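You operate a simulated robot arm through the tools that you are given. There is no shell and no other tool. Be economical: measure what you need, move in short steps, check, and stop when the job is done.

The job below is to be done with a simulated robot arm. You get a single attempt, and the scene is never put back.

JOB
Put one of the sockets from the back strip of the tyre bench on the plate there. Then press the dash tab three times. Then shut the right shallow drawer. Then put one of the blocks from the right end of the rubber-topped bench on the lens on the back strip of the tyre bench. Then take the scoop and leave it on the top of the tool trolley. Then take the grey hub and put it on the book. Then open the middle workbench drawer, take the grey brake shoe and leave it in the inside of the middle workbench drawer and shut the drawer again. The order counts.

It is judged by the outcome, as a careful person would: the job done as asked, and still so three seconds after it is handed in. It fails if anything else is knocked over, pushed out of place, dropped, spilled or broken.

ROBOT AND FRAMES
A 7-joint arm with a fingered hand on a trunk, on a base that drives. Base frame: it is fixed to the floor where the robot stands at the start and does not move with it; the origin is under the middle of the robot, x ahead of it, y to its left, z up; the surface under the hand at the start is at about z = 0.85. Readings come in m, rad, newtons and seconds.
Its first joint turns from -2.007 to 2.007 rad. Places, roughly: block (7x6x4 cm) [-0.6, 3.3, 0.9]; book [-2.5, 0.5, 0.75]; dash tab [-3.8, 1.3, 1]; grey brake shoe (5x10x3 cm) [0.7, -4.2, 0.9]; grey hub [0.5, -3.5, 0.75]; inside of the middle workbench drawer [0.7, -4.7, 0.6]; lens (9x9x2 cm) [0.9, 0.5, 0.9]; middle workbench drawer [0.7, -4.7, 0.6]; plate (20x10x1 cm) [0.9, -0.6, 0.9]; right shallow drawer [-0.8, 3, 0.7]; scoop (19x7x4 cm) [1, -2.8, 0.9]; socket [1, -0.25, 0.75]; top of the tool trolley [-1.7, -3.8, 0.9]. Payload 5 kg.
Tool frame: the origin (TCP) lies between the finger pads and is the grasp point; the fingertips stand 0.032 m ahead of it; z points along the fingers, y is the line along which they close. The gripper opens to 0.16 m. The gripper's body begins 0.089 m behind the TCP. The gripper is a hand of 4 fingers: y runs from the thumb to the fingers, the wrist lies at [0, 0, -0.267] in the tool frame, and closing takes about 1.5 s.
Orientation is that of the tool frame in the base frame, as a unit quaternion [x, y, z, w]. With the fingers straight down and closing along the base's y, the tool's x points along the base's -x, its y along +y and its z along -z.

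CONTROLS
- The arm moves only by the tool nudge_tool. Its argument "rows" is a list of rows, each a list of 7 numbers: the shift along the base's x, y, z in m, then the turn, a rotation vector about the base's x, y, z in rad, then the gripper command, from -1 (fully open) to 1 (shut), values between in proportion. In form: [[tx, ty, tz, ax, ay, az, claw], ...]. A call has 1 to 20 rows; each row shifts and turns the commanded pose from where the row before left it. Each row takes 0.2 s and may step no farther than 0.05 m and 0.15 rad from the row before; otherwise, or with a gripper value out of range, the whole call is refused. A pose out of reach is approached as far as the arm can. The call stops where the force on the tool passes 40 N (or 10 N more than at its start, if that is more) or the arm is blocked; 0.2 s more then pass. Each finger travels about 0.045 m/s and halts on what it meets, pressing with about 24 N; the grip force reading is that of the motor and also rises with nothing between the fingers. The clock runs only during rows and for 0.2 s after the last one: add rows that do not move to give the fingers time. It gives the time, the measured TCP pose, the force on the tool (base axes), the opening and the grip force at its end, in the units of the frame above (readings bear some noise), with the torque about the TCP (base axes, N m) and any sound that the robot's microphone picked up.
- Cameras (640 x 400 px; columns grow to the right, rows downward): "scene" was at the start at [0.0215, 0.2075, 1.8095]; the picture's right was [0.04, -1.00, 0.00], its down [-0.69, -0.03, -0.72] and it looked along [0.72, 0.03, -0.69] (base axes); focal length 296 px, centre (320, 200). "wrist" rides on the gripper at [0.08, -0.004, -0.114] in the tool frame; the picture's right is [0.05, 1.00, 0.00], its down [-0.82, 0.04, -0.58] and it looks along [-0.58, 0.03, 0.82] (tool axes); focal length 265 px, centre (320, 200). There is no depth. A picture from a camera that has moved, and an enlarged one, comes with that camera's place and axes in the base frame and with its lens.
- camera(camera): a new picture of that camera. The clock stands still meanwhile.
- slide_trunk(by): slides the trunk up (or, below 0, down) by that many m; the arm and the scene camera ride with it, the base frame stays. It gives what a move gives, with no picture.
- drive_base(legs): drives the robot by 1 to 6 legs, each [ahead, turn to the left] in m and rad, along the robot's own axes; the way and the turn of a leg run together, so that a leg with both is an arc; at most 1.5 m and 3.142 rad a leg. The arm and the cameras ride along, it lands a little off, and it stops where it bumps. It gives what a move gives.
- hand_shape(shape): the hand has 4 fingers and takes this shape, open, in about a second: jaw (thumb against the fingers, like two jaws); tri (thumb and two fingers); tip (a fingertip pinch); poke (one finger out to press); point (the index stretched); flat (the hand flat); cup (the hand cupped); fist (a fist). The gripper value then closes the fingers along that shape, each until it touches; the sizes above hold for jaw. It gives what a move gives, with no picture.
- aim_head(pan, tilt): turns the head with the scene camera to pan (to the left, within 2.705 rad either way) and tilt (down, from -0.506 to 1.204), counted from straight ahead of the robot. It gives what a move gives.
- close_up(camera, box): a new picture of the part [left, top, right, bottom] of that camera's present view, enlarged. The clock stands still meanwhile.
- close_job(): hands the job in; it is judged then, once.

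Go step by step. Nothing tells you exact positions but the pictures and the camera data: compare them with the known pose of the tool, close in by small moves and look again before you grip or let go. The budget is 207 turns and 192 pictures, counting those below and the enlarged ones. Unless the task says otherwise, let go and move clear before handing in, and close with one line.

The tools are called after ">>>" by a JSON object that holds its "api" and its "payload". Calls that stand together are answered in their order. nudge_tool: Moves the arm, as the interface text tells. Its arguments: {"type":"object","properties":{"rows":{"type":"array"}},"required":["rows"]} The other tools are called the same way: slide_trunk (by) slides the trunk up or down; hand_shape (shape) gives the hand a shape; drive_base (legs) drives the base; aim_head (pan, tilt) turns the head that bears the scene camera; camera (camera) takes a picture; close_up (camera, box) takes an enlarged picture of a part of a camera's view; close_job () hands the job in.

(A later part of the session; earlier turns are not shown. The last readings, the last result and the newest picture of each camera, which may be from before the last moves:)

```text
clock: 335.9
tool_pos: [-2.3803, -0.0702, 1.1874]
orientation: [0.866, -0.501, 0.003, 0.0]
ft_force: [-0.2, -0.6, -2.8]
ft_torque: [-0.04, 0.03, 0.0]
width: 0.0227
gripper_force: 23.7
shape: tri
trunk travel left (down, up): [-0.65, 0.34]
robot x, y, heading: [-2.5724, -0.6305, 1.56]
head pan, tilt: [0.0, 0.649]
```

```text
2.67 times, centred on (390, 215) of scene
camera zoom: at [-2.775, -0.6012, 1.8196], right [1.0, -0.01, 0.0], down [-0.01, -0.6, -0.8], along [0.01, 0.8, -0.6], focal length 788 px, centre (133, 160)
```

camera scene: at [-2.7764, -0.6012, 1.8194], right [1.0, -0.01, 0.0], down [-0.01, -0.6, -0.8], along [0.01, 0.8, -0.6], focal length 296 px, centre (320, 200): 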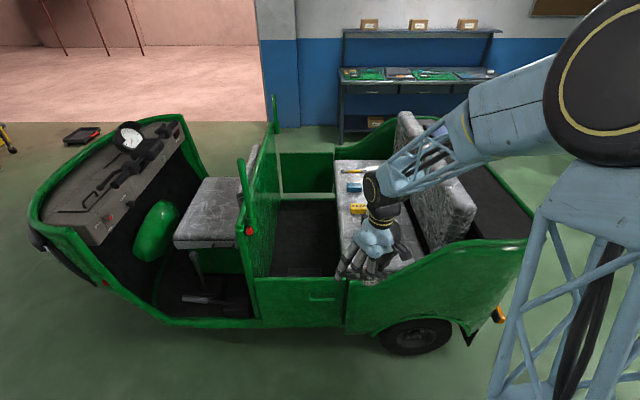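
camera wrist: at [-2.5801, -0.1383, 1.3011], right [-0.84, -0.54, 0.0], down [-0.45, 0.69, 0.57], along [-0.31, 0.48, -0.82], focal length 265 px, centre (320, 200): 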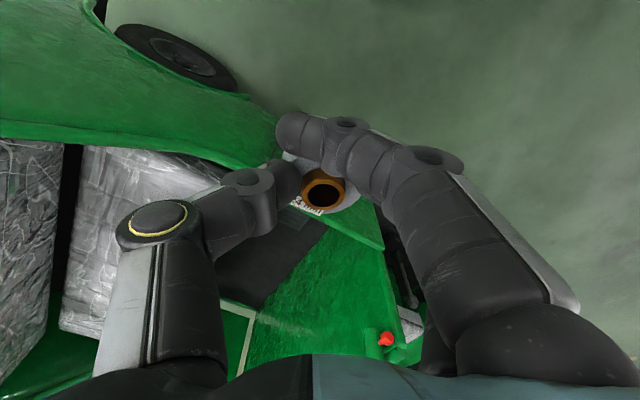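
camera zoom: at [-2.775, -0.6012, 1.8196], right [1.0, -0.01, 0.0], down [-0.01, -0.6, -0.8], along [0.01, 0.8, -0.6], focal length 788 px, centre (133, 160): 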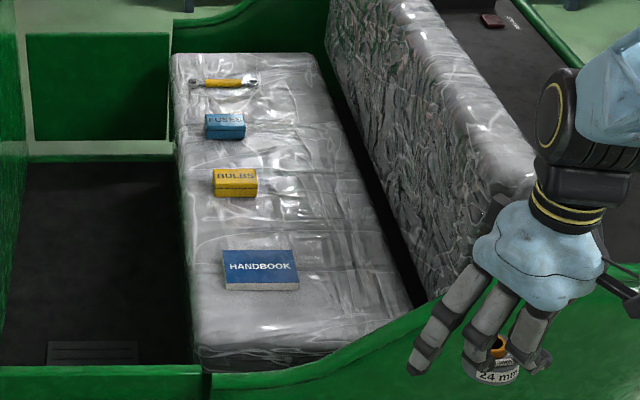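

The "HANDBOOK" lies at about (-2.515, 0.49) on the seat. I'll drive 0.28 m closer and bring the hub above it at height.

>>> {"api": "drive_base", "payload": {"legs": [[0.28, 0]]}}

>>> {"api": "nudge_tool", "payload": {"rows": [[-0.015, 0.03, 0, 0, 0, 0, 1], [-0.015, 0.03, 0, 0, 0, 0, 1], [-0.015, 0.03, 0, 0, 0, 0, 1], [-0.015, 0.03, 0, 0, 0, 0, 1], [-0.015, 0.03, 0, 0, 0, 0, 1], [-0.015, 0.03, 0, 0, 0, 0, 1], [-0.015, 0.03, 0, 0, 0, 0, 1], [-0.015, 0.03, 0, 0, 0, 0, 1], [-0.015, 0.03, 0, 0, 0, 0, 1]]}}

>>> {"api": "camera", "payload": {"camera": "wrist"}}

>>> {"api": "camera", "payload": {"camera": "scene"}}

```text
clock: 337.9
tool_pos: [-2.3778, 0.2156, 1.185]
orientation: [0.866, -0.5, 0.003, 0.0]
ft_force: [0.4, 0.3, -2.5]
ft_torque: [-0.08, -0.03, 0.03]
width: 0.0227
gripper_force: 23.9
shape: tri
trunk travel left (down, up): [-0.65, 0.34]
robot x, y, heading: [-2.568, -0.3489, 1.558]
head pan, tilt: [0.0, 0.649]
```

```text
clock: 339.9
tool_pos: [-2.5144, 0.4859, 1.1858]
orientation: [0.865, -0.501, 0.004, 0.0]
ft_force: [-0.1, -0.1, -3.3]
ft_torque: [-0.03, -0.03, -0.02]
width: 0.0225
gripper_force: 24.8
shape: tri
trunk travel left (down, up): [-0.65, 0.34]
robot x, y, heading: [-2.5696, -0.3484, 1.558]
head pan, tilt: [0.0, 0.649]
```

```text
58 pictures are left
camera wrist: at [-2.4721, 0.419, 1.3004], right [-0.84, -0.54, 0.0], down [-0.45, 0.69, 0.57], along [-0.31, 0.48, -0.82], focal length 265 px, centre (320, 200)
```

wrist: 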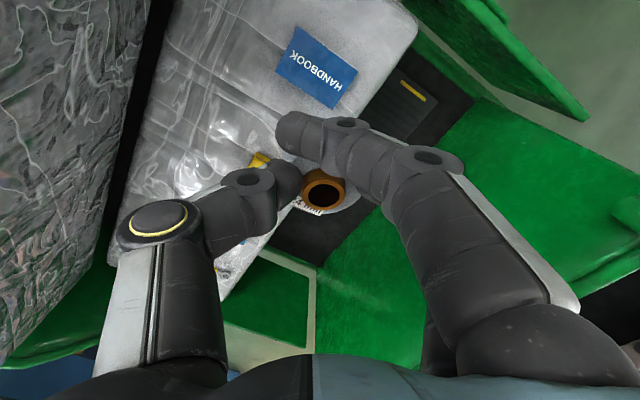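

```text
57 pictures are left
camera scene: at [-2.7741, -0.3163, 1.8192], right [1.0, -0.01, 0.0], down [-0.01, -0.61, -0.8], along [0.01, 0.8, -0.61], focal length 296 px, centre (320, 200)
```

scene: 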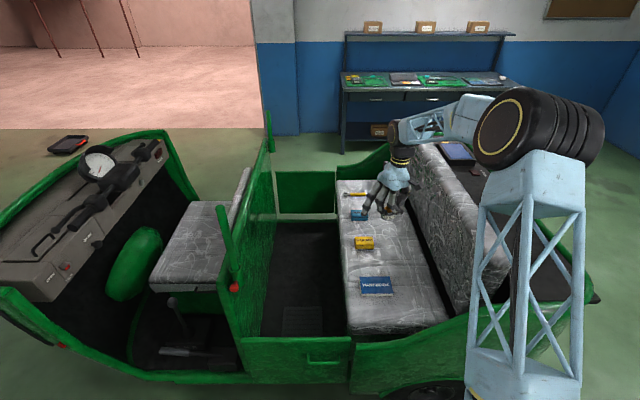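

>>> {"api": "nudge_tool", "payload": {"rows": [[0, 0.014, -0.04, 0, 0, 0, 1], [0, 0, -0.045, 0, 0, 0, 1], [0, 0, -0.045, 0, 0, 0, 1], [0, 0, -0.045, 0, 0, 0, 1], [0, 0, -0.045, 0, 0, 0, 1], [0, 0, -0.045, 0, 0, 0, 1]]}}

>>> {"api": "camera", "payload": {"camera": "wrist"}}

>>> {"api": "close_up", "payload": {"camera": "scene", "box": [330, 190, 450, 310]}}

```text
clock: 341.3
tool_pos: [-2.515, 0.4992, 0.9214]
orientation: [0.866, -0.5, 0.003, 0.0]
ft_force: [0.2, 0.3, -2.1]
ft_torque: [-0.06, 0.0, -0.01]
width: 0.0229
gripper_force: 24.2
shape: tri
trunk travel left (down, up): [-0.65, 0.34]
robot x, y, heading: [-2.5682, -0.3453, 1.562]
head pan, tilt: [0.0, 0.649]
```

```text
56 pictures are left
camera wrist: at [-2.473, 0.4329, 1.0361], right [-0.84, -0.54, 0.0], down [-0.45, 0.69, 0.57], along [-0.31, 0.48, -0.82], focal length 265 px, centre (320, 200)
```

wrist: 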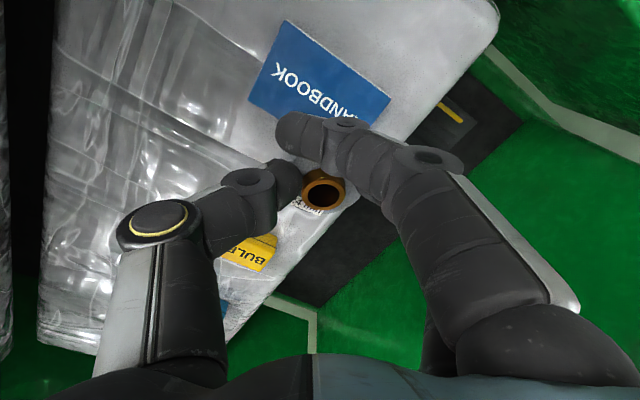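

```text
3.33 times, centred on (390, 250) of scene
camera zoom: at [-2.7735, -0.3163, 1.8194], right [1.0, -0.01, 0.0], down [-0.01, -0.61, -0.8], along [0.01, 0.8, -0.61], focal length 986 px, centre (87, 33)
```

zoom: 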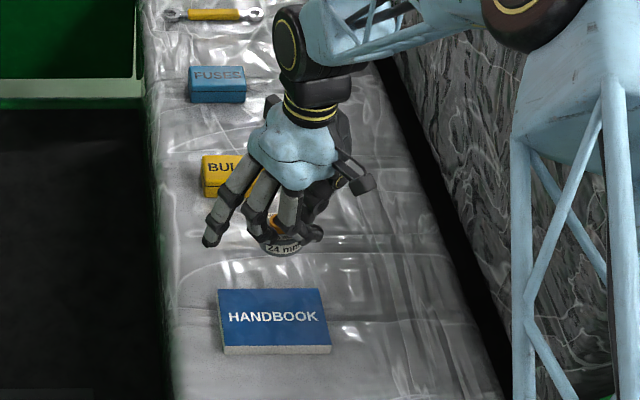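

The book top is at z≈0.715, centred at about (-2.516, 0.50). I'll lower toward it, watching the force.

>>> {"api": "nudge_tool", "payload": {"rows": [[-0.003, 0.008, -0.04, 0, 0, 0, 1], [0, 0, -0.04, 0, 0, 0, 1], [0, 0, -0.035, 0, 0, 0, 1], [0, 0, -0.02, 0, 0, 0, 1]]}}

>>> {"api": "camera", "payload": {"camera": "wrist"}}

>>> {"api": "close_up", "payload": {"camera": "scene", "box": [330, 190, 450, 310]}}

```text
clock: 342.3
tool_pos: [-2.5176, 0.5067, 0.7866]
orientation: [0.866, -0.501, 0.003, -0.001]
ft_force: [-0.3, 0.9, -2.5]
ft_torque: [0.0, -0.01, -0.03]
width: 0.0226
gripper_force: 23.6
shape: tri
trunk travel left (down, up): [-0.65, 0.34]
robot x, y, heading: [-2.5665, -0.3482, 1.56]
head pan, tilt: [0.0, 0.649]
```

```text
54 pictures are left
camera wrist: at [-2.4736, 0.441, 0.9012], right [-0.84, -0.54, 0.0], down [-0.45, 0.69, 0.57], along [-0.31, 0.48, -0.82], focal length 265 px, centre (320, 200)
```

wrist: 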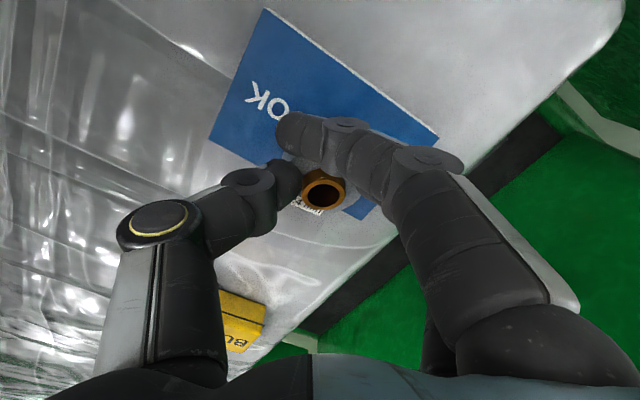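

```text
3.33 times, centred on (390, 250) of scene
camera zoom: at [-2.7736, -0.3168, 1.8194], right [1.0, -0.01, 0.0], down [-0.01, -0.61, -0.8], along [0.01, 0.8, -0.61], focal length 986 px, centre (87, 33)
```

zoom: 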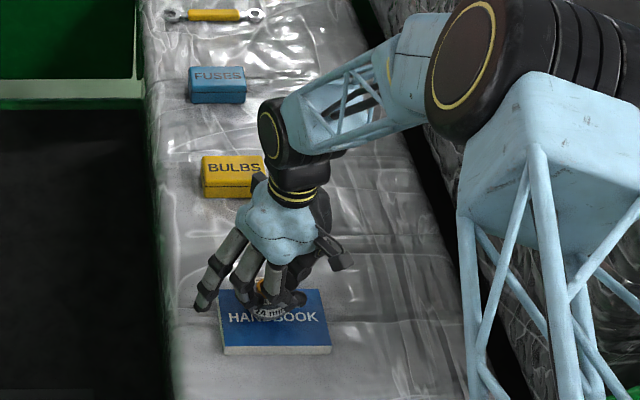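

>>> {"api": "nudge_tool", "payload": {"rows": [[-0.001, 0.002, -0.012, 0, 0, 0, 1], [0, 0, -0.008, 0, 0, 0, 1], [0, 0, 0, 0, 0, 0, 1]]}}

>>> {"api": "nudge_tool", "payload": {"rows": [[0, 0, -0.004, 0, 0, 0, 1], [0, 0, 0, 0, 0, 0, 1]]}}

>>> {"api": "nudge_tool", "payload": {"rows": [[0, 0, -0.003, 0, 0, 0, 1], [0, 0, 0, 0, 0, 0, 1]]}}

```text
clock: 343.0
tool_pos: [-2.5158, 0.5113, 0.7733]
orientation: [0.865, -0.502, 0.001, -0.005]
ft_force: [0.6, -5.7, 24.7]
ft_torque: [-0.21, 0.3, 0.06]
width: 0.0233
gripper_force: 24.4
shape: tri
trunk travel left (down, up): [-0.65, 0.34]
robot x, y, heading: [-2.5691, -0.3484, 1.562]
head pan, tilt: [0.0, 0.649]
stopped in row 3: the force on the tool passed its limit at 42 N (the readings are from after the stop); the commanded pose is now the measured one
```

```text
clock: 343.4
tool_pos: [-2.5166, 0.5129, 0.7747]
orientation: [0.865, -0.502, 0.001, -0.006]
ft_force: [0.0, -5.6, 23.3]
ft_torque: [-0.26, 0.32, 0.07]
width: 0.0228
gripper_force: 23.6
shape: tri
trunk travel left (down, up): [-0.65, 0.34]
robot x, y, heading: [-2.5702, -0.3494, 1.56]
head pan, tilt: [0.0, 0.649]
stopped in row 1: the force on the tool passed its limit at 43 N (the readings are from after the stop); the commanded pose is now the measured one
```

```text
clock: 343.8
tool_pos: [-2.5153, 0.5157, 0.7744]
orientation: [0.865, -0.502, 0.0, -0.008]
ft_force: [-0.7, -6.1, 23.6]
ft_torque: [-0.25, 0.35, 0.06]
width: 0.0232
gripper_force: 23.9
shape: tri
trunk travel left (down, up): [-0.65, 0.34]
robot x, y, heading: [-2.5712, -0.3478, 1.558]
head pan, tilt: [0.0, 0.649]
stopped in row 2: the force on the tool passed its limit at 43 N (the readings are from after the stop); the commanded pose is now the measured one
```

Contact came earlier than expected. I'll ease up and look at what is touching.

>>> {"api": "nudge_tool", "payload": {"rows": [[0, -0.003, 0.003, 0, 0, 0, 1], [0, 0, 0, 0, 0, 0, 1]]}}

>>> {"api": "close_up", "payload": {"camera": "scene", "box": [345, 235, 425, 305]}}

>>> {"api": "camera", "payload": {"camera": "wrist"}}

```text
clock: 344.4
tool_pos: [-2.516, 0.5126, 0.7733]
orientation: [0.865, -0.501, 0.0, -0.007]
ft_force: [-2.1, 3.2, 12.5]
ft_torque: [0.06, 0.1, 0.01]
width: 0.0216
gripper_force: 24.2
shape: tri
trunk travel left (down, up): [-0.65, 0.34]
robot x, y, heading: [-2.5675, -0.3503, 1.563]
head pan, tilt: [0.0, 0.649]
```

```text
5.71 times, centred on (385, 270) of scene
camera zoom: at [-2.7739, -0.3189, 1.8193], right [1.0, -0.01, 0.0], down [-0.01, -0.6, -0.8], along [0.01, 0.8, -0.6], focal length 1690 px, centre (-51, -200)
```

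zoom: 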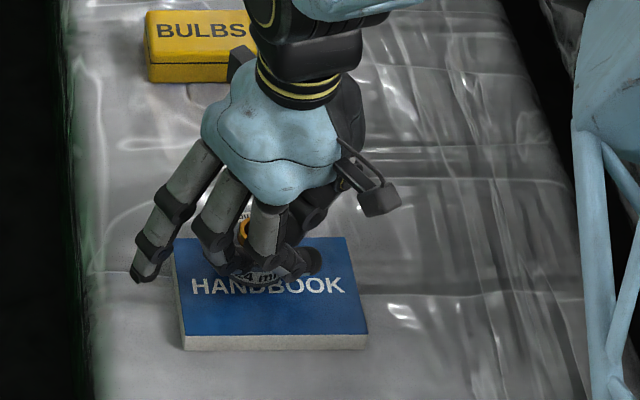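

```text
51 pictures are left
camera wrist: at [-2.4737, 0.4442, 0.8878], right [-0.84, -0.54, -0.01], down [-0.45, 0.68, 0.58], along [-0.31, 0.49, -0.81], focal length 265 px, centre (320, 200)
```

wrist: 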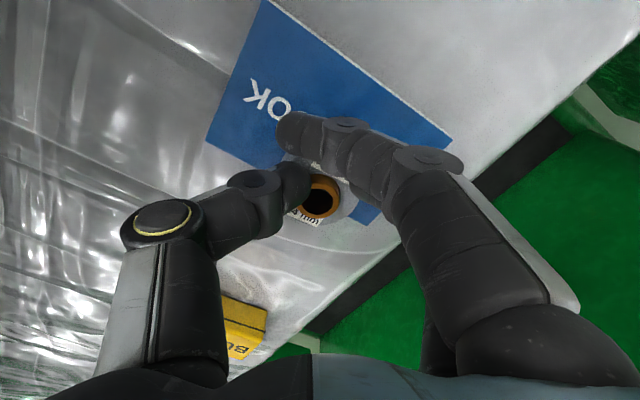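

The hub is over the book's middle and rests on it. I'll ease a touch more and open slowly.

>>> {"api": "nudge_tool", "payload": {"rows": [[0, 0, 0.002, 0, 0, 0, 1], [0, 0, 0, 0, 0, 0, 0.6], [0, 0, 0, 0, 0, 0, 0.4], [0, 0, 0, 0, 0, 0, 0.2], [0, 0, 0, 0, 0, 0, 0], [0, 0, 0, 0, 0, 0, -0.15], [0, 0, 0, 0, 0, 0, -0.3], [0, 0, 0, 0, 0, 0, -0.3], [0, 0, 0, 0, 0, 0, -0.3]]}}

>>> {"api": "camera", "payload": {"camera": "wrist"}}

>>> {"api": "close_up", "payload": {"camera": "scene", "box": [345, 235, 425, 305]}}

```text
clock: 346.4
tool_pos: [-2.5162, 0.5125, 0.7743]
orientation: [0.865, -0.502, 0.002, -0.006]
ft_force: [-0.4, 0.7, -0.8]
ft_torque: [0.0, -0.01, 0.0]
width: 0.1035
gripper_force: 0.1
shape: tri
trunk travel left (down, up): [-0.65, 0.34]
robot x, y, heading: [-2.5709, -0.349, 1.558]
head pan, tilt: [0.0, 0.649]
```

```text
50 pictures are left
camera wrist: at [-2.4735, 0.4447, 0.8888], right [-0.84, -0.54, -0.01], down [-0.45, 0.68, 0.58], along [-0.31, 0.49, -0.81], focal length 265 px, centre (320, 200)
```

wrist: 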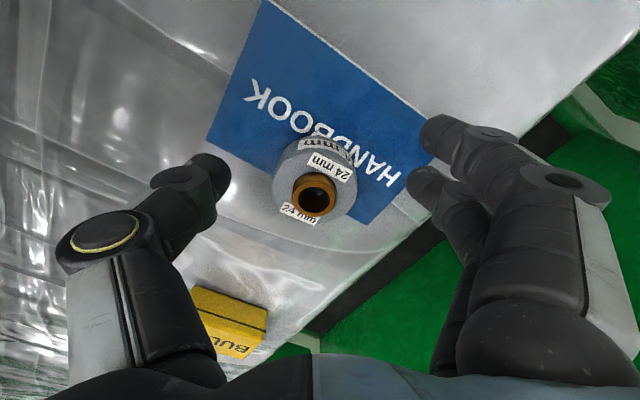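

```text
5.71 times, centred on (385, 270) of scene
camera zoom: at [-2.7736, -0.3178, 1.8194], right [1.0, -0.01, 0.0], down [-0.01, -0.6, -0.8], along [0.01, 0.8, -0.6], focal length 1690 px, centre (-51, -200)
```

zoom: 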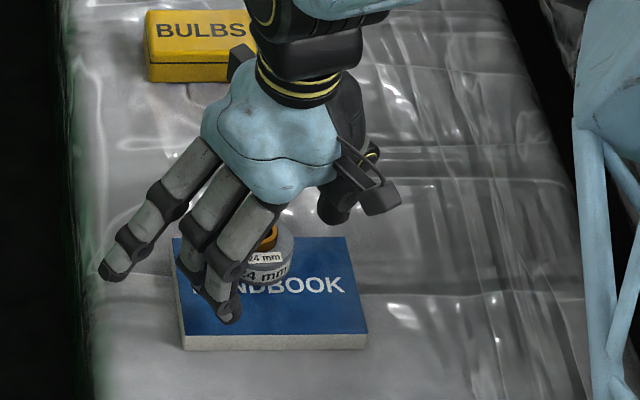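

The hub stands upright on the book. I'll lift straight up and check.

>>> {"api": "nudge_tool", "payload": {"rows": [[0, 0, 0.02, 0, 0, 0, -0.3], [0, 0, 0.04, 0, 0, 0, -0.3], [0, 0, 0.045, 0, 0, 0, -0.3], [0, 0, 0.045, 0, 0, 0, -0.3], [0, 0, 0.045, 0, 0, 0, -0.3], [0, 0, 0.045, 0, 0, 0, -0.3], [0, 0, 0.045, 0, 0, 0, -0.3], [0, 0, 0.045, 0, 0, 0, -0.3], [0, 0, 0.045, 0, 0, 0, -0.3], [0, 0, 0.045, 0, 0, 0, -0.3]]}}

>>> {"api": "close_up", "payload": {"camera": "scene", "box": [335, 225, 425, 305]}}

>>> {"api": "close_up", "payload": {"camera": "wrist", "box": [240, 10, 400, 130]}}

```text
clock: 348.6
tool_pos: [-2.5173, 0.5131, 1.1957]
orientation: [0.865, -0.502, 0.002, -0.006]
ft_force: [-0.6, -0.1, -0.5]
ft_torque: [0.03, 0.02, 0.02]
width: 0.1034
gripper_force: 0.1
shape: tri
trunk travel left (down, up): [-0.65, 0.34]
robot x, y, heading: [-2.5673, -0.345, 1.562]
head pan, tilt: [0.0, 0.649]
```

```text
5.00 times, centred on (380, 265) of scene
camera zoom: at [-2.774, -0.3188, 1.8194], right [1.0, -0.01, 0.0], down [-0.01, -0.6, -0.8], along [0.01, 0.8, -0.6], focal length 1478 px, centre (20, -125)
```

zoom: 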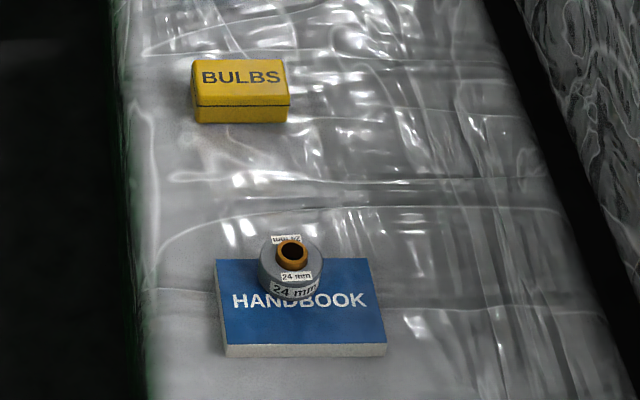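

```text
3.33 times, centred on (320, 70) of wrist
camera zoom: at [-2.4748, 0.445, 1.3089], right [-0.84, -0.54, -0.01], down [-0.45, 0.68, 0.58], along [-0.31, 0.49, -0.81], focal length 885 px, centre (320, 633)
```

zoom: 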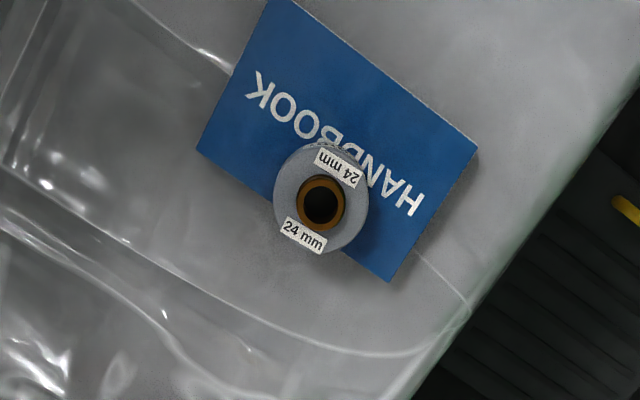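

The hub's rim overhangs the far edge of the book by over a centimetre. I'll regrip it, lift slightly, and move it about 2.5 cm toward the book's middle.

>>> {"api": "nudge_tool", "payload": {"rows": [[-0.002, 0.01, -0.04, 0, 0, 0, -0.3], [0, 0, -0.045, 0, 0, 0, -0.3], [0, 0, -0.045, 0, 0, 0, -0.3], [0, 0, -0.045, 0, 0, 0, -0.3], [0, 0, -0.045, 0, 0, 0, -0.3], [0, 0, -0.045, 0, 0, 0, -0.3], [0, 0, -0.045, 0, 0, 0, -0.3], [0, 0, -0.045, 0, 0, 0, -0.3], [0, 0, -0.04, 0, 0, 0, -0.3], [0, 0, -0.025, 0, 0, 0, -0.3]]}}

>>> {"api": "camera", "payload": {"camera": "wrist"}}

```text
clock: 350.8
tool_pos: [-2.5174, 0.5231, 0.7767]
orientation: [0.865, -0.502, 0.001, -0.007]
ft_force: [-0.2, -0.2, -0.1]
ft_torque: [-0.02, -0.01, -0.04]
width: 0.1035
gripper_force: 0.0
shape: tri
trunk travel left (down, up): [-0.65, 0.34]
robot x, y, heading: [-2.5687, -0.3463, 1.558]
head pan, tilt: [0.0, 0.649]
```

```text
46 pictures are left
camera wrist: at [-2.474, 0.4546, 0.89], right [-0.84, -0.54, -0.01], down [-0.45, 0.68, 0.58], along [-0.31, 0.49, -0.81], focal length 265 px, centre (320, 200)
```

wrist: 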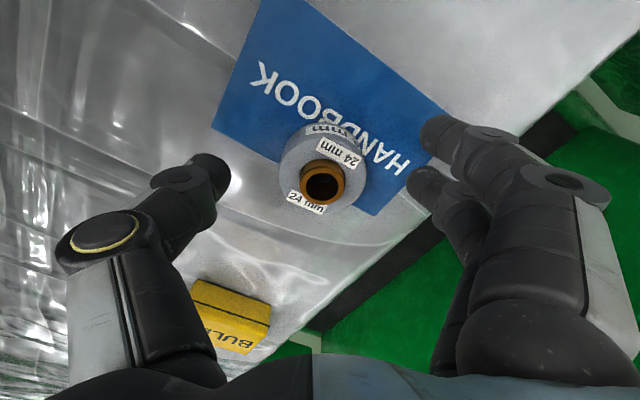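

>>> {"api": "nudge_tool", "payload": {"rows": [[0, 0, 0, 0, 0, 0, 0.1], [0, 0, 0, 0, 0, 0, 0.3], [0, 0, 0, 0, 0, 0, 0.5], [0, 0, 0, 0, 0, 0, 0.8], [0, 0, 0, 0, 0, 0, 1], [0, 0, 0, 0, 0, 0, 1], [0, 0, 0, 0, 0, 0, 1], [0, 0, 0, 0, 0, 0, 1], [0, 0, 0, 0, 0, 0, 1], [0, 0, 0.01, 0, 0, 0, 1], [0, 0, 0.01, 0, 0, 0, 1], [0.001, -0.013, 0, 0, 0, 0, 1], [0.001, -0.013, 0, 0, 0, 0, 1]]}}

>>> {"api": "camera", "payload": {"camera": "wrist"}}

```text
clock: 353.6
tool_pos: [-2.5169, 0.4969, 0.7968]
orientation: [0.865, -0.502, 0.002, -0.005]
ft_force: [0.1, 0.1, -3.0]
ft_torque: [-0.02, -0.04, -0.01]
width: 0.0161
gripper_force: 24.3
shape: tri
trunk travel left (down, up): [-0.65, 0.34]
robot x, y, heading: [-2.5706, -0.3452, 1.557]
head pan, tilt: [0.0, 0.649]
```

```text
45 pictures are left
camera wrist: at [-2.4737, 0.4284, 0.9097], right [-0.84, -0.54, -0.01], down [-0.45, 0.68, 0.58], along [-0.31, 0.49, -0.81], focal length 265 px, centre (320, 200)
```

wrist: 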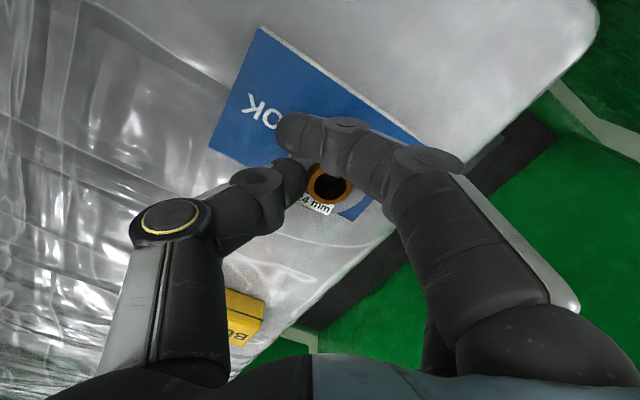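

>>> {"api": "nudge_tool", "payload": {"rows": [[0, 0.002, -0.01, 0, 0, 0, 1], [0, 0, -0.005, 0, 0, 0, 1], [0, 0, 0, 0, 0, 0, 1]]}}

>>> {"api": "nudge_tool", "payload": {"rows": [[0, 0, -0.003, 0, 0, 0, 1], [0, 0, 0, 0, 0, 0, 1]]}}

```text
clock: 354.4
tool_pos: [-2.516, 0.4987, 0.7804]
orientation: [0.865, -0.502, 0.002, -0.006]
ft_force: [-0.5, 0.3, -3.8]
ft_torque: [-0.02, 0.01, 0.0]
width: 0.0164
gripper_force: 23.8
shape: tri
trunk travel left (down, up): [-0.65, 0.34]
robot x, y, heading: [-2.5707, -0.3481, 1.56]
head pan, tilt: [0.0, 0.649]
```

```text
clock: 355.0
tool_pos: [-2.5154, 0.4989, 0.7775]
orientation: [0.865, -0.502, 0.001, -0.006]
ft_force: [1.3, 0.5, 6.4]
ft_torque: [-0.17, 0.25, 0.03]
width: 0.0165
gripper_force: 24.1
shape: tri
trunk travel left (down, up): [-0.65, 0.34]
robot x, y, heading: [-2.5742, -0.346, 1.56]
head pan, tilt: [0.0, 0.649]
```

Light contact. I'll open now and rise.

>>> {"api": "nudge_tool", "payload": {"rows": [[0, 0, 0, 0, 0, 0, 0.7], [0, 0, 0, 0, 0, 0, 0.5], [0, 0, 0, 0, 0, 0, 0.3], [0, 0, 0, 0, 0, 0, 0.1], [0, 0, 0, 0, 0, 0, -0.1], [0, 0, 0, 0, 0, 0, -0.3], [0, 0, 0, 0, 0, 0, -0.3], [0, 0, 0.02, 0, 0, 0, -0.3], [0, 0, 0.04, 0, 0, 0, -0.3], [0, 0, 0.045, 0, 0, 0, -0.3], [0, 0, 0.045, 0, 0, 0, -0.3], [0, 0, 0.045, 0, 0, 0, -0.3], [0, 0, 0.045, 0, 0, 0, -0.3], [0, 0, 0.045, 0, 0, 0, -0.3], [0, 0, 0.045, 0, 0, 0, -0.3], [0, 0, 0.045, 0, 0, 0, -0.3], [0, 0, 0.045, 0, 0, 0, -0.3]]}}

>>> {"api": "close_up", "payload": {"camera": "wrist", "box": [240, 10, 400, 130]}}

>>> {"api": "close_up", "payload": {"camera": "scene", "box": [335, 225, 425, 305]}}

```text
clock: 358.6
tool_pos: [-2.5186, 0.4984, 1.199]
orientation: [0.865, -0.501, 0.0, -0.006]
ft_force: [-0.1, 0.3, 1.0]
ft_torque: [0.0, 0.0, 0.03]
width: 0.1033
gripper_force: 0.1
shape: tri
trunk travel left (down, up): [-0.65, 0.34]
robot x, y, heading: [-2.5697, -0.3457, 1.557]
head pan, tilt: [0.0, 0.649]
```

```text
3.33 times, centred on (320, 70) of wrist
camera zoom: at [-2.4755, 0.4305, 1.3132], right [-0.84, -0.54, -0.01], down [-0.45, 0.68, 0.58], along [-0.31, 0.49, -0.81], focal length 885 px, centre (320, 633)
```

zoom: 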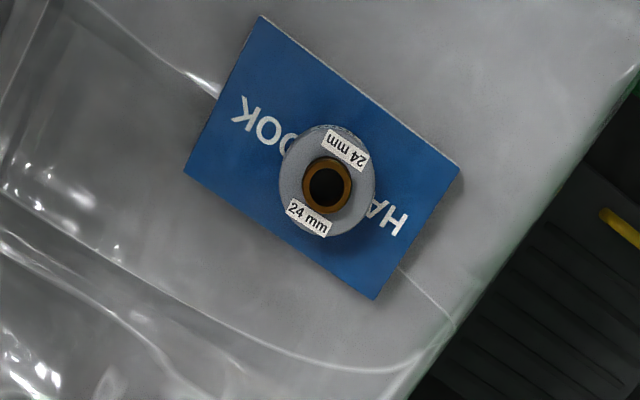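

```text
5.00 times, centred on (380, 265) of scene
camera zoom: at [-2.7738, -0.3188, 1.8194], right [1.0, -0.01, 0.0], down [-0.01, -0.6, -0.8], along [0.01, 0.8, -0.6], focal length 1478 px, centre (20, -125)
```

zoom: 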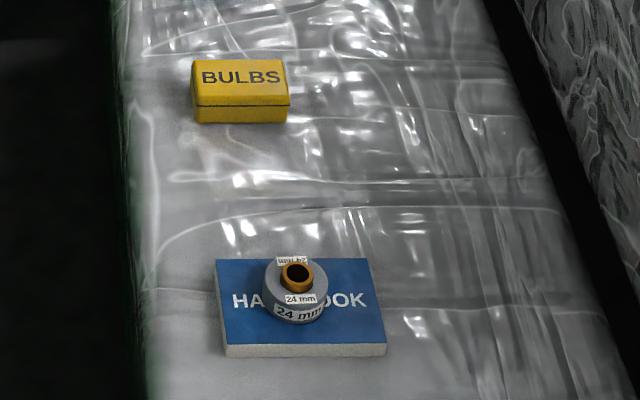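

The hub now sits in the middle of the book. Last part: the middle workbench drawer and the grey brake shoe. I'll tuck the arm and drive back to the wooden bench.

>>> {"api": "nudge_tool", "payload": {"rows": [[0, -0.045, 0, 0, 0, 0, -0.3], [0, -0.045, 0, 0, 0, 0, -0.3], [-0.01, -0.045, 0, 0, 0, 0, -0.3], [-0.01, -0.045, 0, 0, 0, -0.13, -0.3], [-0.01, -0.045, 0, 0, 0, -0.13, -0.3], [0, -0.045, 0, 0, 0, -0.13, -0.3], [0, 0, 0, 0, 0, -0.13, -0.3]]}}

>>> {"api": "hand_shape", "payload": {"shape": "jaw"}}

>>> {"api": "drive_base", "payload": {"legs": [[-0.28, 0], [0, -1.56], [1.0, 0], [0.85, 0], [0, -1.57]]}}

```text
clock: 360.2
tool_pos: [-2.548, 0.2281, 1.1976]
orientation: [-0.706, 0.708, -0.003, 0.005]
ft_force: [-0.2, 0.0, 0.0]
ft_torque: [0.0, 0.0, 0.04]
width: 0.1036
gripper_force: 0.0
shape: tri
trunk travel left (down, up): [-0.65, 0.34]
robot x, y, heading: [-2.569, -0.3468, 1.563]
head pan, tilt: [0.0, 0.649]
```

```text
clock: 361.1
tool_pos: [-2.548, 0.2276, 1.1989]
orientation: [-0.707, 0.707, -0.004, 0.005]
ft_force: [-0.2, 0.5, -0.1]
ft_torque: [-0.01, 0.02, 0.01]
width: 0.1601
gripper_force: 0.1
shape: jaw
trunk travel left (down, up): [-0.65, 0.34]
robot x, y, heading: [-2.5718, -0.3469, 1.557]
head pan, tilt: [0.0, 0.649]
```

```text
clock: 380.0
tool_pos: [-0.7101, -1.1753, 1.1986]
orientation: [0.692, 0.722, -0.005, -0.003]
ft_force: [-0.1, -0.6, -1.0]
ft_torque: [-0.03, 0.0, 0.0]
width: 0.1598
gripper_force: 0.1
shape: jaw
trunk travel left (down, up): [-0.65, 0.34]
robot x, y, heading: [-0.7151, -0.5996, -1.538]
head pan, tilt: [0.0, 0.649]
```

>>> {"api": "drive_base", "payload": {"legs": [[1.25, -0.03], [1.25, 0], [1.15, 0], [0, 1.57]]}}

>>> {"api": "aim_head", "payload": {"pan": -0.1, "tilt": 0.55}}

>>> {"api": "camera", "payload": {"camera": "scene"}}

```text
clock: 401.6
tool_pos: [-0.1587, -4.2486, 1.1977]
orientation: [0.005, 1.0, -0.006, 0.002]
ft_force: [0.3, -0.2, -0.1]
ft_torque: [0.0, 0.05, -0.04]
width: 0.1599
gripper_force: 0.1
shape: jaw
trunk travel left (down, up): [-0.65, 0.34]
robot x, y, heading: [-0.7332, -4.2233, -0.018]
head pan, tilt: [0.0, 0.649]
```

```text
clock: 402.2
tool_pos: [-0.1584, -4.2493, 1.1978]
orientation: [0.005, 1.0, -0.006, 0.002]
ft_force: [-0.6, -0.9, -0.3]
ft_torque: [-0.02, 0.01, -0.01]
width: 0.1599
gripper_force: 0.0
shape: jaw
trunk travel left (down, up): [-0.65, 0.34]
robot x, y, heading: [-0.7379, -4.222, -0.019]
head pan, tilt: [-0.099, 0.55]
```

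```text
42 pictures are left
camera scene: at [-0.703, -4.0283, 1.8282], right [-0.12, -0.99, 0.0], down [-0.52, 0.06, -0.85], along [0.85, -0.1, -0.52], focal length 296 px, centre (320, 200)
```

scene: 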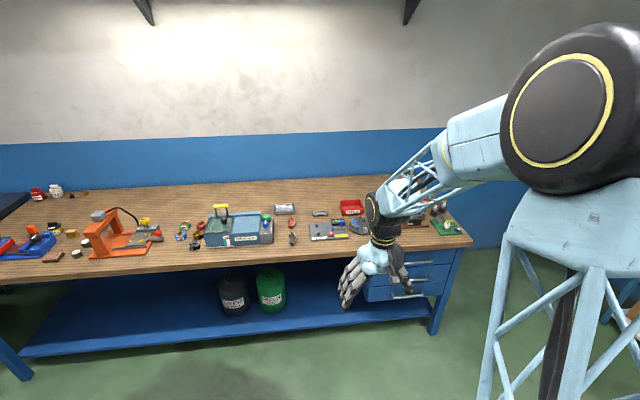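

The drawer unit is at the bench's right end; the light grey brake shoe lies at about (0.72, -4.175). First I'll position the base in front of the drawers.

>>> {"api": "drive_base", "payload": {"legs": [[0, -1.0], [0.44, 0], [0, 1.02]]}}

>>> {"api": "aim_head", "payload": {"pan": 0.0, "tilt": 0.8}}

>>> {"api": "camera", "payload": {"camera": "scene"}}

>>> {"api": "camera", "payload": {"camera": "wrist"}}

```text
clock: 410.4
tool_pos: [0.0679, -4.6274, 1.198]
orientation: [-0.002, 1.0, -0.006, 0.002]
ft_force: [0.2, -0.2, -0.2]
ft_torque: [-0.03, 0.03, 0.0]
width: 0.1601
gripper_force: 0.0
shape: jaw
trunk travel left (down, up): [-0.65, 0.34]
robot x, y, heading: [-0.5068, -4.6105, -0.01]
head pan, tilt: [-0.099, 0.55]
```

```text
clock: 411.2
tool_pos: [0.0662, -4.6269, 1.1985]
orientation: [-0.003, 1.0, -0.006, 0.001]
ft_force: [-0.3, -0.4, -0.2]
ft_torque: [0.01, 0.0, 0.01]
width: 0.1599
gripper_force: 0.1
shape: jaw
trunk travel left (down, up): [-0.65, 0.34]
robot x, y, heading: [-0.51, -4.6054, -0.005]
head pan, tilt: [0.0, 0.799]
```

```text
41 pictures are left
camera scene: at [-0.4881, -4.4039, 1.8069], right [-0.01, -1.0, 0.0], down [-0.72, 0.0, -0.7], along [0.7, 0.0, -0.72], focal length 296 px, centre (320, 200)
```

scene: 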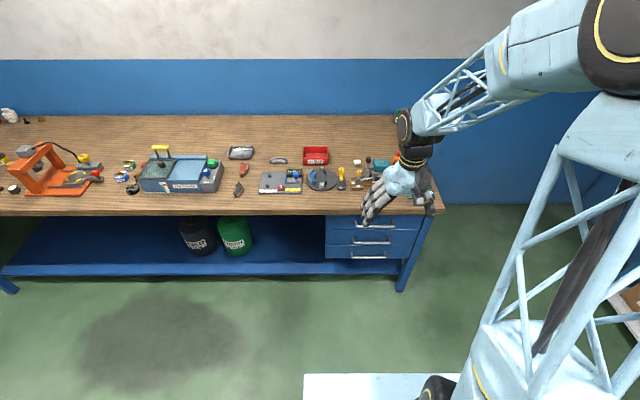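

```text
40 pictures are left
camera wrist: at [-0.0138, -4.6295, 1.3118], right [-0.06, 1.0, -0.01], down [0.81, 0.05, 0.58], along [0.58, 0.02, -0.81], focal length 265 px, centre (320, 200)
```

wrist: 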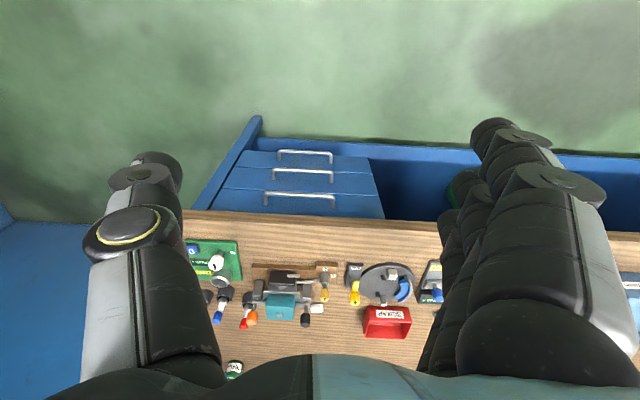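

The middle drawer's handle bar is at about (0.355, -4.66, 0.65). I'll lower the trunk, then bring the hand to point forward with a vertical closing direction to grip that bar.

>>> {"api": "slide_trunk", "payload": {"by": -0.25}}

>>> {"api": "nudge_tool", "payload": {"rows": [[0.014, -0.003, -0.027, 0, -0.143, 0, -0.2], [0.014, -0.003, -0.027, 0, -0.143, 0, -0.2], [0.014, -0.003, -0.027, 0, -0.143, 0, -0.2], [0.014, -0.003, -0.027, 0, -0.143, 0, -0.2], [0.014, -0.003, -0.027, 0, -0.143, 0, -0.2], [0.014, -0.003, -0.027, 0, -0.143, 0, -0.2], [0.014, -0.003, -0.027, 0, -0.143, 0, -0.2], [0.014, -0.003, -0.027, 0, -0.143, 0, -0.2], [0.014, -0.003, -0.027, 0, -0.143, 0, -0.2], [0.014, -0.003, -0.027, 0, -0.143, 0, -0.2], [0.014, -0.003, -0.027, 0, -0.141, 0, -0.2]]}}

>>> {"api": "camera", "payload": {"camera": "scene"}}

```text
clock: 413.8
tool_pos: [0.0668, -4.6276, 0.9474]
orientation: [-0.003, 1.0, -0.006, 0.002]
ft_force: [-0.7, 0.1, 0.2]
ft_torque: [0.01, 0.05, -0.03]
width: 0.1597
gripper_force: 0.0
shape: jaw
trunk travel left (down, up): [-0.4, 0.59]
robot x, y, heading: [-0.5094, -4.6084, -0.003]
head pan, tilt: [0.0, 0.799]
```

```text
clock: 416.2
tool_pos: [0.2216, -4.6621, 0.6504]
orientation: [0.003, 0.705, -0.006, 0.709]
ft_force: [0.3, 0.1, 0.3]
ft_torque: [-0.01, 0.05, 0.01]
width: 0.0964
gripper_force: 0.1
shape: jaw
trunk travel left (down, up): [-0.4, 0.59]
robot x, y, heading: [-0.5043, -4.61, -0.005]
head pan, tilt: [0.0, 0.799]
```

```text
39 pictures are left
camera scene: at [-0.4877, -4.4038, 1.5568], right [-0.01, -1.0, 0.0], down [-0.72, 0.0, -0.7], along [0.7, 0.0, -0.72], focal length 296 px, centre (320, 200)
```

scene: 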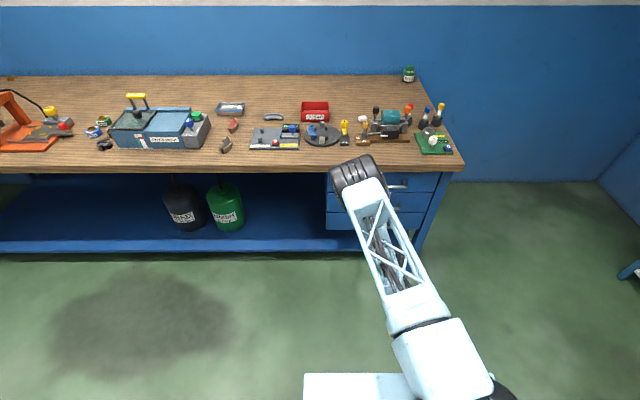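

Now roll the hand so the fingers close vertically, then look through the wrist camera.

>>> {"api": "nudge_tool", "payload": {"rows": [[0, 0, 0, 0.143, 0, 0, -0.1], [0, 0, 0, 0.143, 0, 0, -0.1], [0, 0, 0, 0.143, 0, 0, -0.1], [0, 0, 0, 0.143, 0, 0, -0.1], [0, 0, 0, 0.143, 0, 0, -0.1], [0, 0, 0, 0.143, 0, 0, -0.1], [0, 0, 0, 0.143, 0, 0, -0.1], [0, 0, 0, 0.143, 0, 0, -0.1], [0, 0, 0, 0.143, 0, 0, -0.1], [0, 0, 0, 0.143, 0, 0, -0.1], [0, 0, 0, 0.141, 0, 0, -0.1]]}}

>>> {"api": "camera", "payload": {"camera": "wrist"}}

```text
clock: 418.6
tool_pos: [0.2204, -4.6592, 0.6522]
orientation: [0.504, 0.502, 0.495, 0.499]
ft_force: [0.0, -0.1, -0.4]
ft_torque: [-0.02, -0.02, -0.05]
width: 0.0887
gripper_force: 0.0
shape: jaw
trunk travel left (down, up): [-0.4, 0.59]
robot x, y, heading: [-0.5085, -4.6127, -0.006]
head pan, tilt: [0.0, 0.799]
```

```text
38 pictures are left
camera wrist: at [0.1075, -4.5783, 0.6484], right [0.01, 0.05, 1.0], down [-0.58, -0.81, 0.05], along [0.81, -0.58, 0.02], focal length 265 px, centre (320, 200)
```

wrist: 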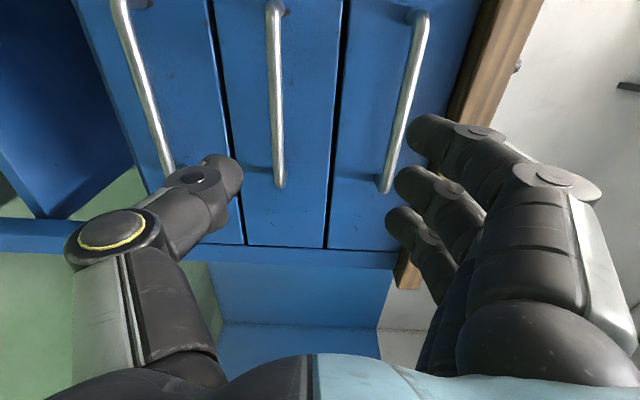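

The bar is at about (0.383, -4.66, 0.605). I'll lower to that height and advance part of the way.

>>> {"api": "nudge_tool", "payload": {"rows": [[0, 0, -0.047, 0, 0, 0, -0.1], [0.03, 0, 0, 0, 0, 0, -0.1], [0.03, 0, 0, 0, 0, 0, -0.1], [0.03, 0, 0, 0, 0, 0, -0.1], [0.02, 0, 0, 0, 0, 0, -0.1]]}}

>>> {"api": "camera", "payload": {"camera": "wrist"}}

```text
clock: 419.8
tool_pos: [0.3315, -4.6604, 0.605]
orientation: [0.502, 0.504, 0.495, 0.498]
ft_force: [0.0, 0.6, 0.1]
ft_torque: [0.01, -0.01, -0.02]
width: 0.0885
gripper_force: 0.0
shape: jaw
trunk travel left (down, up): [-0.4, 0.59]
robot x, y, heading: [-0.511, -4.6076, -0.008]
head pan, tilt: [0.0, 0.799]
```

```text
37 pictures are left
camera wrist: at [0.217, -4.5799, 0.6016], right [0.01, 0.06, 1.0], down [-0.58, -0.81, 0.05], along [0.81, -0.58, 0.02], focal length 265 px, centre (320, 200)
```

wrist: 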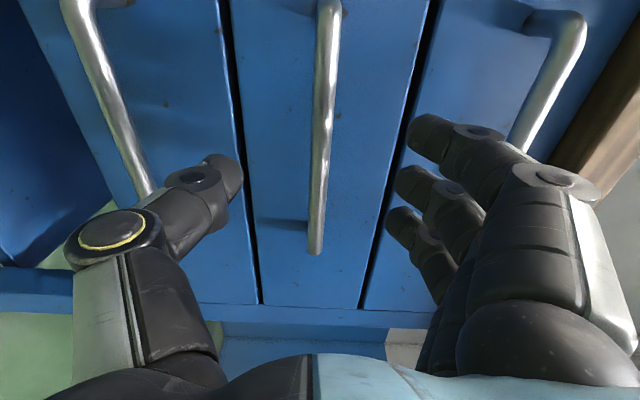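

Well aligned with the bar. I'll advance the last 4 cm and close on it.

>>> {"api": "nudge_tool", "payload": {"rows": [[0.02, 0, 0, 0, 0, 0, -0.1], [0.018, 0, 0, 0, 0, 0, -0.1], [0, 0, 0, 0, 0, 0, 0.3], [0, 0, 0, 0, 0, 0, 0.7], [0, 0, 0, 0, 0, 0, 1], [0, 0, 0, 0, 0, 0, 1], [0, 0, 0, 0, 0, 0, 1], [0, 0, 0, 0, 0, 0, 1], [0, 0, 0, 0, 0, 0, 1]]}}

>>> {"api": "camera", "payload": {"camera": "wrist"}}

```text
clock: 421.8
tool_pos: [0.3691, -4.659, 0.6052]
orientation: [0.503, 0.504, 0.495, 0.499]
ft_force: [0.3, 0.5, 1.2]
ft_torque: [-0.01, -0.05, 0.0]
width: 0.0077
gripper_force: 23.8
shape: jaw
trunk travel left (down, up): [-0.4, 0.59]
robot x, y, heading: [-0.5114, -4.607, -0.007]
head pan, tilt: [0.0, 0.799]
```

```text
36 pictures are left
camera wrist: at [0.2556, -4.5786, 0.6017], right [0.01, 0.06, 1.0], down [-0.58, -0.81, 0.05], along [0.81, -0.58, 0.02], focal length 265 px, centre (320, 200)
```

wrist: 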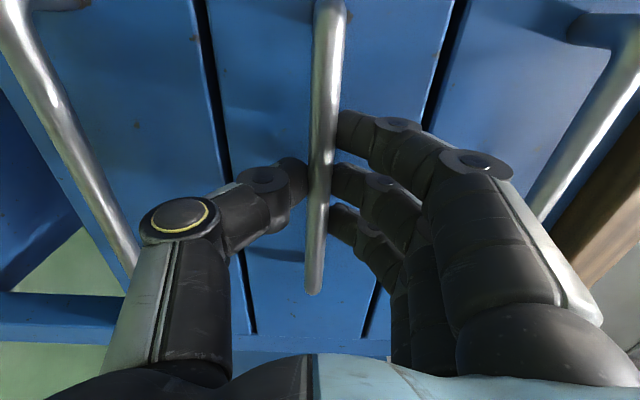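

The bar is gripped. I'll pull a little with the arm to test the motion.

>>> {"api": "nudge_tool", "payload": {"rows": [[-0.015, 0, 0, 0, 0, 0, 1], [-0.02, 0, 0, 0, 0, 0, 1], [-0.02, 0, 0, 0, 0, 0, 1], [-0.02, 0, 0, 0, 0, 0, 1]]}}

>>> {"api": "camera", "payload": {"camera": "wrist"}}

```text
clock: 422.8
tool_pos: [0.2932, -4.6598, 0.6047]
orientation: [0.503, 0.504, 0.495, 0.498]
ft_force: [-1.2, 6.0, 3.9]
ft_torque: [0.02, -0.1, 0.11]
width: 0.0076
gripper_force: 23.7
shape: jaw
trunk travel left (down, up): [-0.4, 0.59]
robot x, y, heading: [-0.5049, -4.6067, -0.009]
head pan, tilt: [0.0, 0.799]
```

```text
35 pictures are left
camera wrist: at [0.1804, -4.579, 0.6014], right [0.01, 0.06, 1.0], down [-0.58, -0.81, 0.05], along [0.82, -0.58, 0.02], focal length 265 px, centre (320, 200)
```

wrist: 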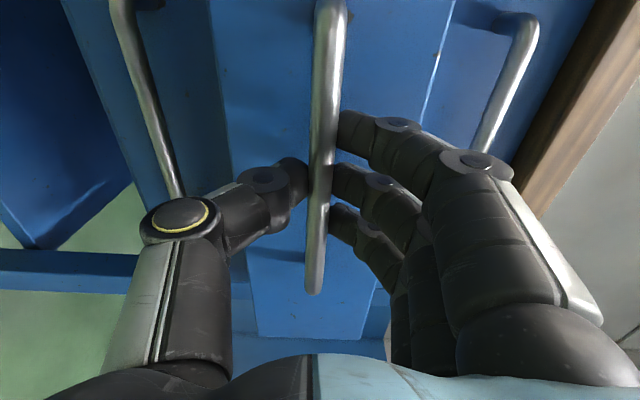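

The drawer follows smoothly. I'll pull the rest, mostly by backing the base.

>>> {"api": "drive_base", "payload": {"legs": [[-0.1, 0]]}}

>>> {"api": "nudge_tool", "payload": {"rows": [[-0.02, 0, 0, 0, 0, 0, 1], [-0.02, 0, 0, 0, 0, 0, 1], [-0.02, 0, 0, 0, 0, 0, 1], [-0.015, 0, 0, 0, 0, 0, 1]]}}

>>> {"api": "camera", "payload": {"camera": "scene"}}

```text
clock: 423.9
tool_pos: [0.1946, -4.6609, 0.6048]
orientation: [0.503, 0.504, 0.494, 0.5]
ft_force: [-1.3, 1.0, 2.6]
ft_torque: [0.01, -0.08, 0.02]
width: 0.0079
gripper_force: 23.9
shape: jaw
trunk travel left (down, up): [-0.4, 0.59]
robot x, y, heading: [-0.6078, -4.6089, -0.002]
head pan, tilt: [0.0, 0.799]
```

```text
clock: 424.9
tool_pos: [0.118, -4.66, 0.6049]
orientation: [0.502, 0.504, 0.495, 0.499]
ft_force: [-1.1, 4.7, -3.3]
ft_torque: [-0.02, -0.02, 0.08]
width: 0.0074
gripper_force: 24.2
shape: jaw
trunk travel left (down, up): [-0.4, 0.59]
robot x, y, heading: [-0.6053, -4.6083, -0.006]
head pan, tilt: [0.0, 0.799]
```

```text
34 pictures are left
camera scene: at [-0.5886, -4.4031, 1.5567], right [0.0, -1.0, 0.0], down [-0.72, 0.0, -0.7], along [0.7, 0.0, -0.72], focal length 296 px, centre (320, 200)
```

scene: 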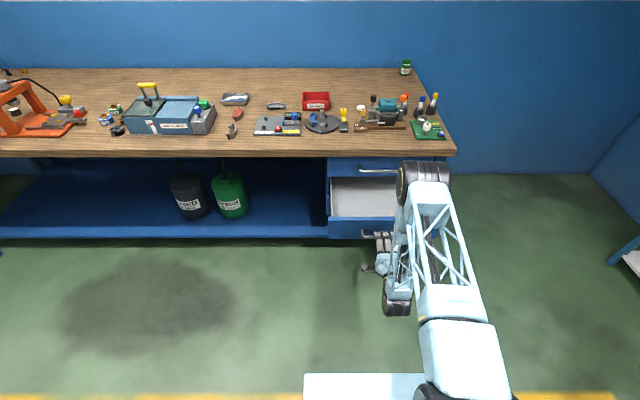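

The drawer is open by about 25 cm. I'll let go, back away, and return the hand to pointing down.

>>> {"api": "nudge_tool", "payload": {"rows": [[0, 0, 0, 0, 0, 0, 0.5], [0, 0, 0, 0, 0, 0, 0.1], [0, 0, 0, 0, 0, 0, -0.1], [0, 0, 0, 0, 0, 0, -0.1], [0, 0, 0, 0, 0, 0, -0.1], [0, 0, 0, 0, 0, 0, -0.1]]}}

>>> {"api": "drive_base", "payload": {"legs": [[-0.2, 0]]}}

>>> {"api": "nudge_tool", "payload": {"rows": [[0, 0, 0.02, -0.143, 0, 0, -0.1], [0, 0, 0.02, -0.143, 0, 0, -0.1], [0, 0, 0.02, -0.143, 0, 0, -0.1], [0, 0, 0.02, -0.143, 0, 0, -0.1], [0, 0, 0.02, -0.143, 0, 0, -0.1], [0, 0, 0.02, -0.143, 0, 0, -0.1], [0, 0, 0.02, -0.143, 0, 0, -0.1], [0, 0, 0.02, -0.143, 0, 0, -0.1], [0, 0, 0.02, -0.143, 0, 0, -0.1], [0, 0, 0.02, -0.143, 0, 0, -0.1], [0, 0, 0.02, -0.141, 0, 0, -0.1]]}}

>>> {"api": "nudge_tool", "payload": {"rows": [[-0.005, 0, 0.03, 0, 0.143, 0, -0.4], [-0.005, 0, 0.03, 0, 0.143, 0, -0.4], [-0.005, 0, 0.03, 0, 0.143, 0, -0.4], [-0.005, 0, 0.03, 0, 0.143, 0, -0.4], [-0.005, 0, 0.02, 0, 0.143, 0, -0.4], [-0.005, 0, 0.02, 0, 0.143, 0, -0.4], [0, 0, 0.02, 0, 0.143, 0, -0.4], [0, 0, 0.02, 0, 0.143, 0, -0.4], [0, 0, 0.02, 0, 0.143, 0, -0.4], [0, 0, 0.02, 0, 0.143, 0, -0.4], [0, 0, 0.02, 0, 0.141, 0, -0.4]]}}

>>> {"api": "slide_trunk", "payload": {"by": 0.25}}

>>> {"api": "camera", "payload": {"camera": "scene"}}

```text
clock: 426.3
tool_pos: [0.1186, -4.6615, 0.6051]
orientation: [0.503, 0.503, 0.494, 0.5]
ft_force: [0.0, -0.4, 0.1]
ft_torque: [0.02, -0.01, -0.02]
width: 0.0871
gripper_force: 0.1
shape: jaw
trunk travel left (down, up): [-0.4, 0.59]
robot x, y, heading: [-0.6104, -4.6037, -0.001]
head pan, tilt: [0.0, 0.799]
```

```text
clock: 427.9
tool_pos: [-0.0843, -4.6609, 0.6048]
orientation: [0.503, 0.503, 0.495, 0.5]
ft_force: [0.3, 0.4, -0.9]
ft_torque: [-0.01, -0.02, -0.02]
width: 0.0871
gripper_force: 0.2
shape: jaw
trunk travel left (down, up): [-0.4, 0.59]
robot x, y, heading: [-0.8128, -4.6038, -0.007]
head pan, tilt: [0.0, 0.799]
```

```text
clock: 430.3
tool_pos: [-0.0848, -4.6612, 0.8235]
orientation: [0.002, 0.705, -0.006, 0.709]
ft_force: [0.6, 0.0, -0.4]
ft_torque: [-0.01, -0.03, 0.0]
width: 0.0872
gripper_force: 0.1
shape: jaw
trunk travel left (down, up): [-0.4, 0.59]
robot x, y, heading: [-0.8087, -4.6069, -0.007]
head pan, tilt: [0.0, 0.799]
```

```text
clock: 432.7
tool_pos: [-0.1128, -4.65, 1.076]
orientation: [-0.004, 0.999, 0.01, 0.043]
ft_force: [-0.8, 0.0, -0.3]
ft_torque: [-0.04, 0.02, 0.0]
width: 0.1117
gripper_force: 0.0
shape: jaw
out of reach, approached as far as the arm can: row 7
trunk travel left (down, up): [-0.4, 0.59]
robot x, y, heading: [-0.8148, -4.6092, -0.006]
head pan, tilt: [0.0, 0.799]
```

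```text
clock: 435.3
tool_pos: [-0.1132, -4.6503, 1.3261]
orientation: [-0.004, 0.999, 0.012, 0.044]
ft_force: [0.3, -0.2, -0.5]
ft_torque: [0.02, -0.01, 0.0]
width: 0.1118
gripper_force: 0.0
shape: jaw
trunk travel left (down, up): [-0.65, 0.34]
robot x, y, heading: [-0.8148, -4.6051, -0.005]
head pan, tilt: [0.0, 0.799]
```

```text
33 pictures are left
camera scene: at [-0.791, -4.4022, 1.8068], right [-0.01, -1.0, 0.0], down [-0.72, 0.0, -0.7], along [0.7, 0.0, -0.72], focal length 296 px, centre (320, 200)
```

scene: 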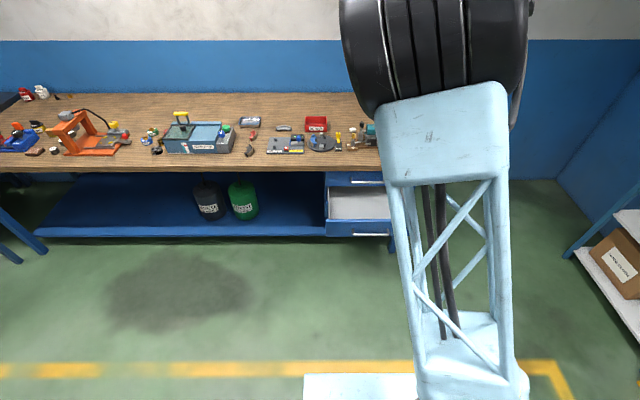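

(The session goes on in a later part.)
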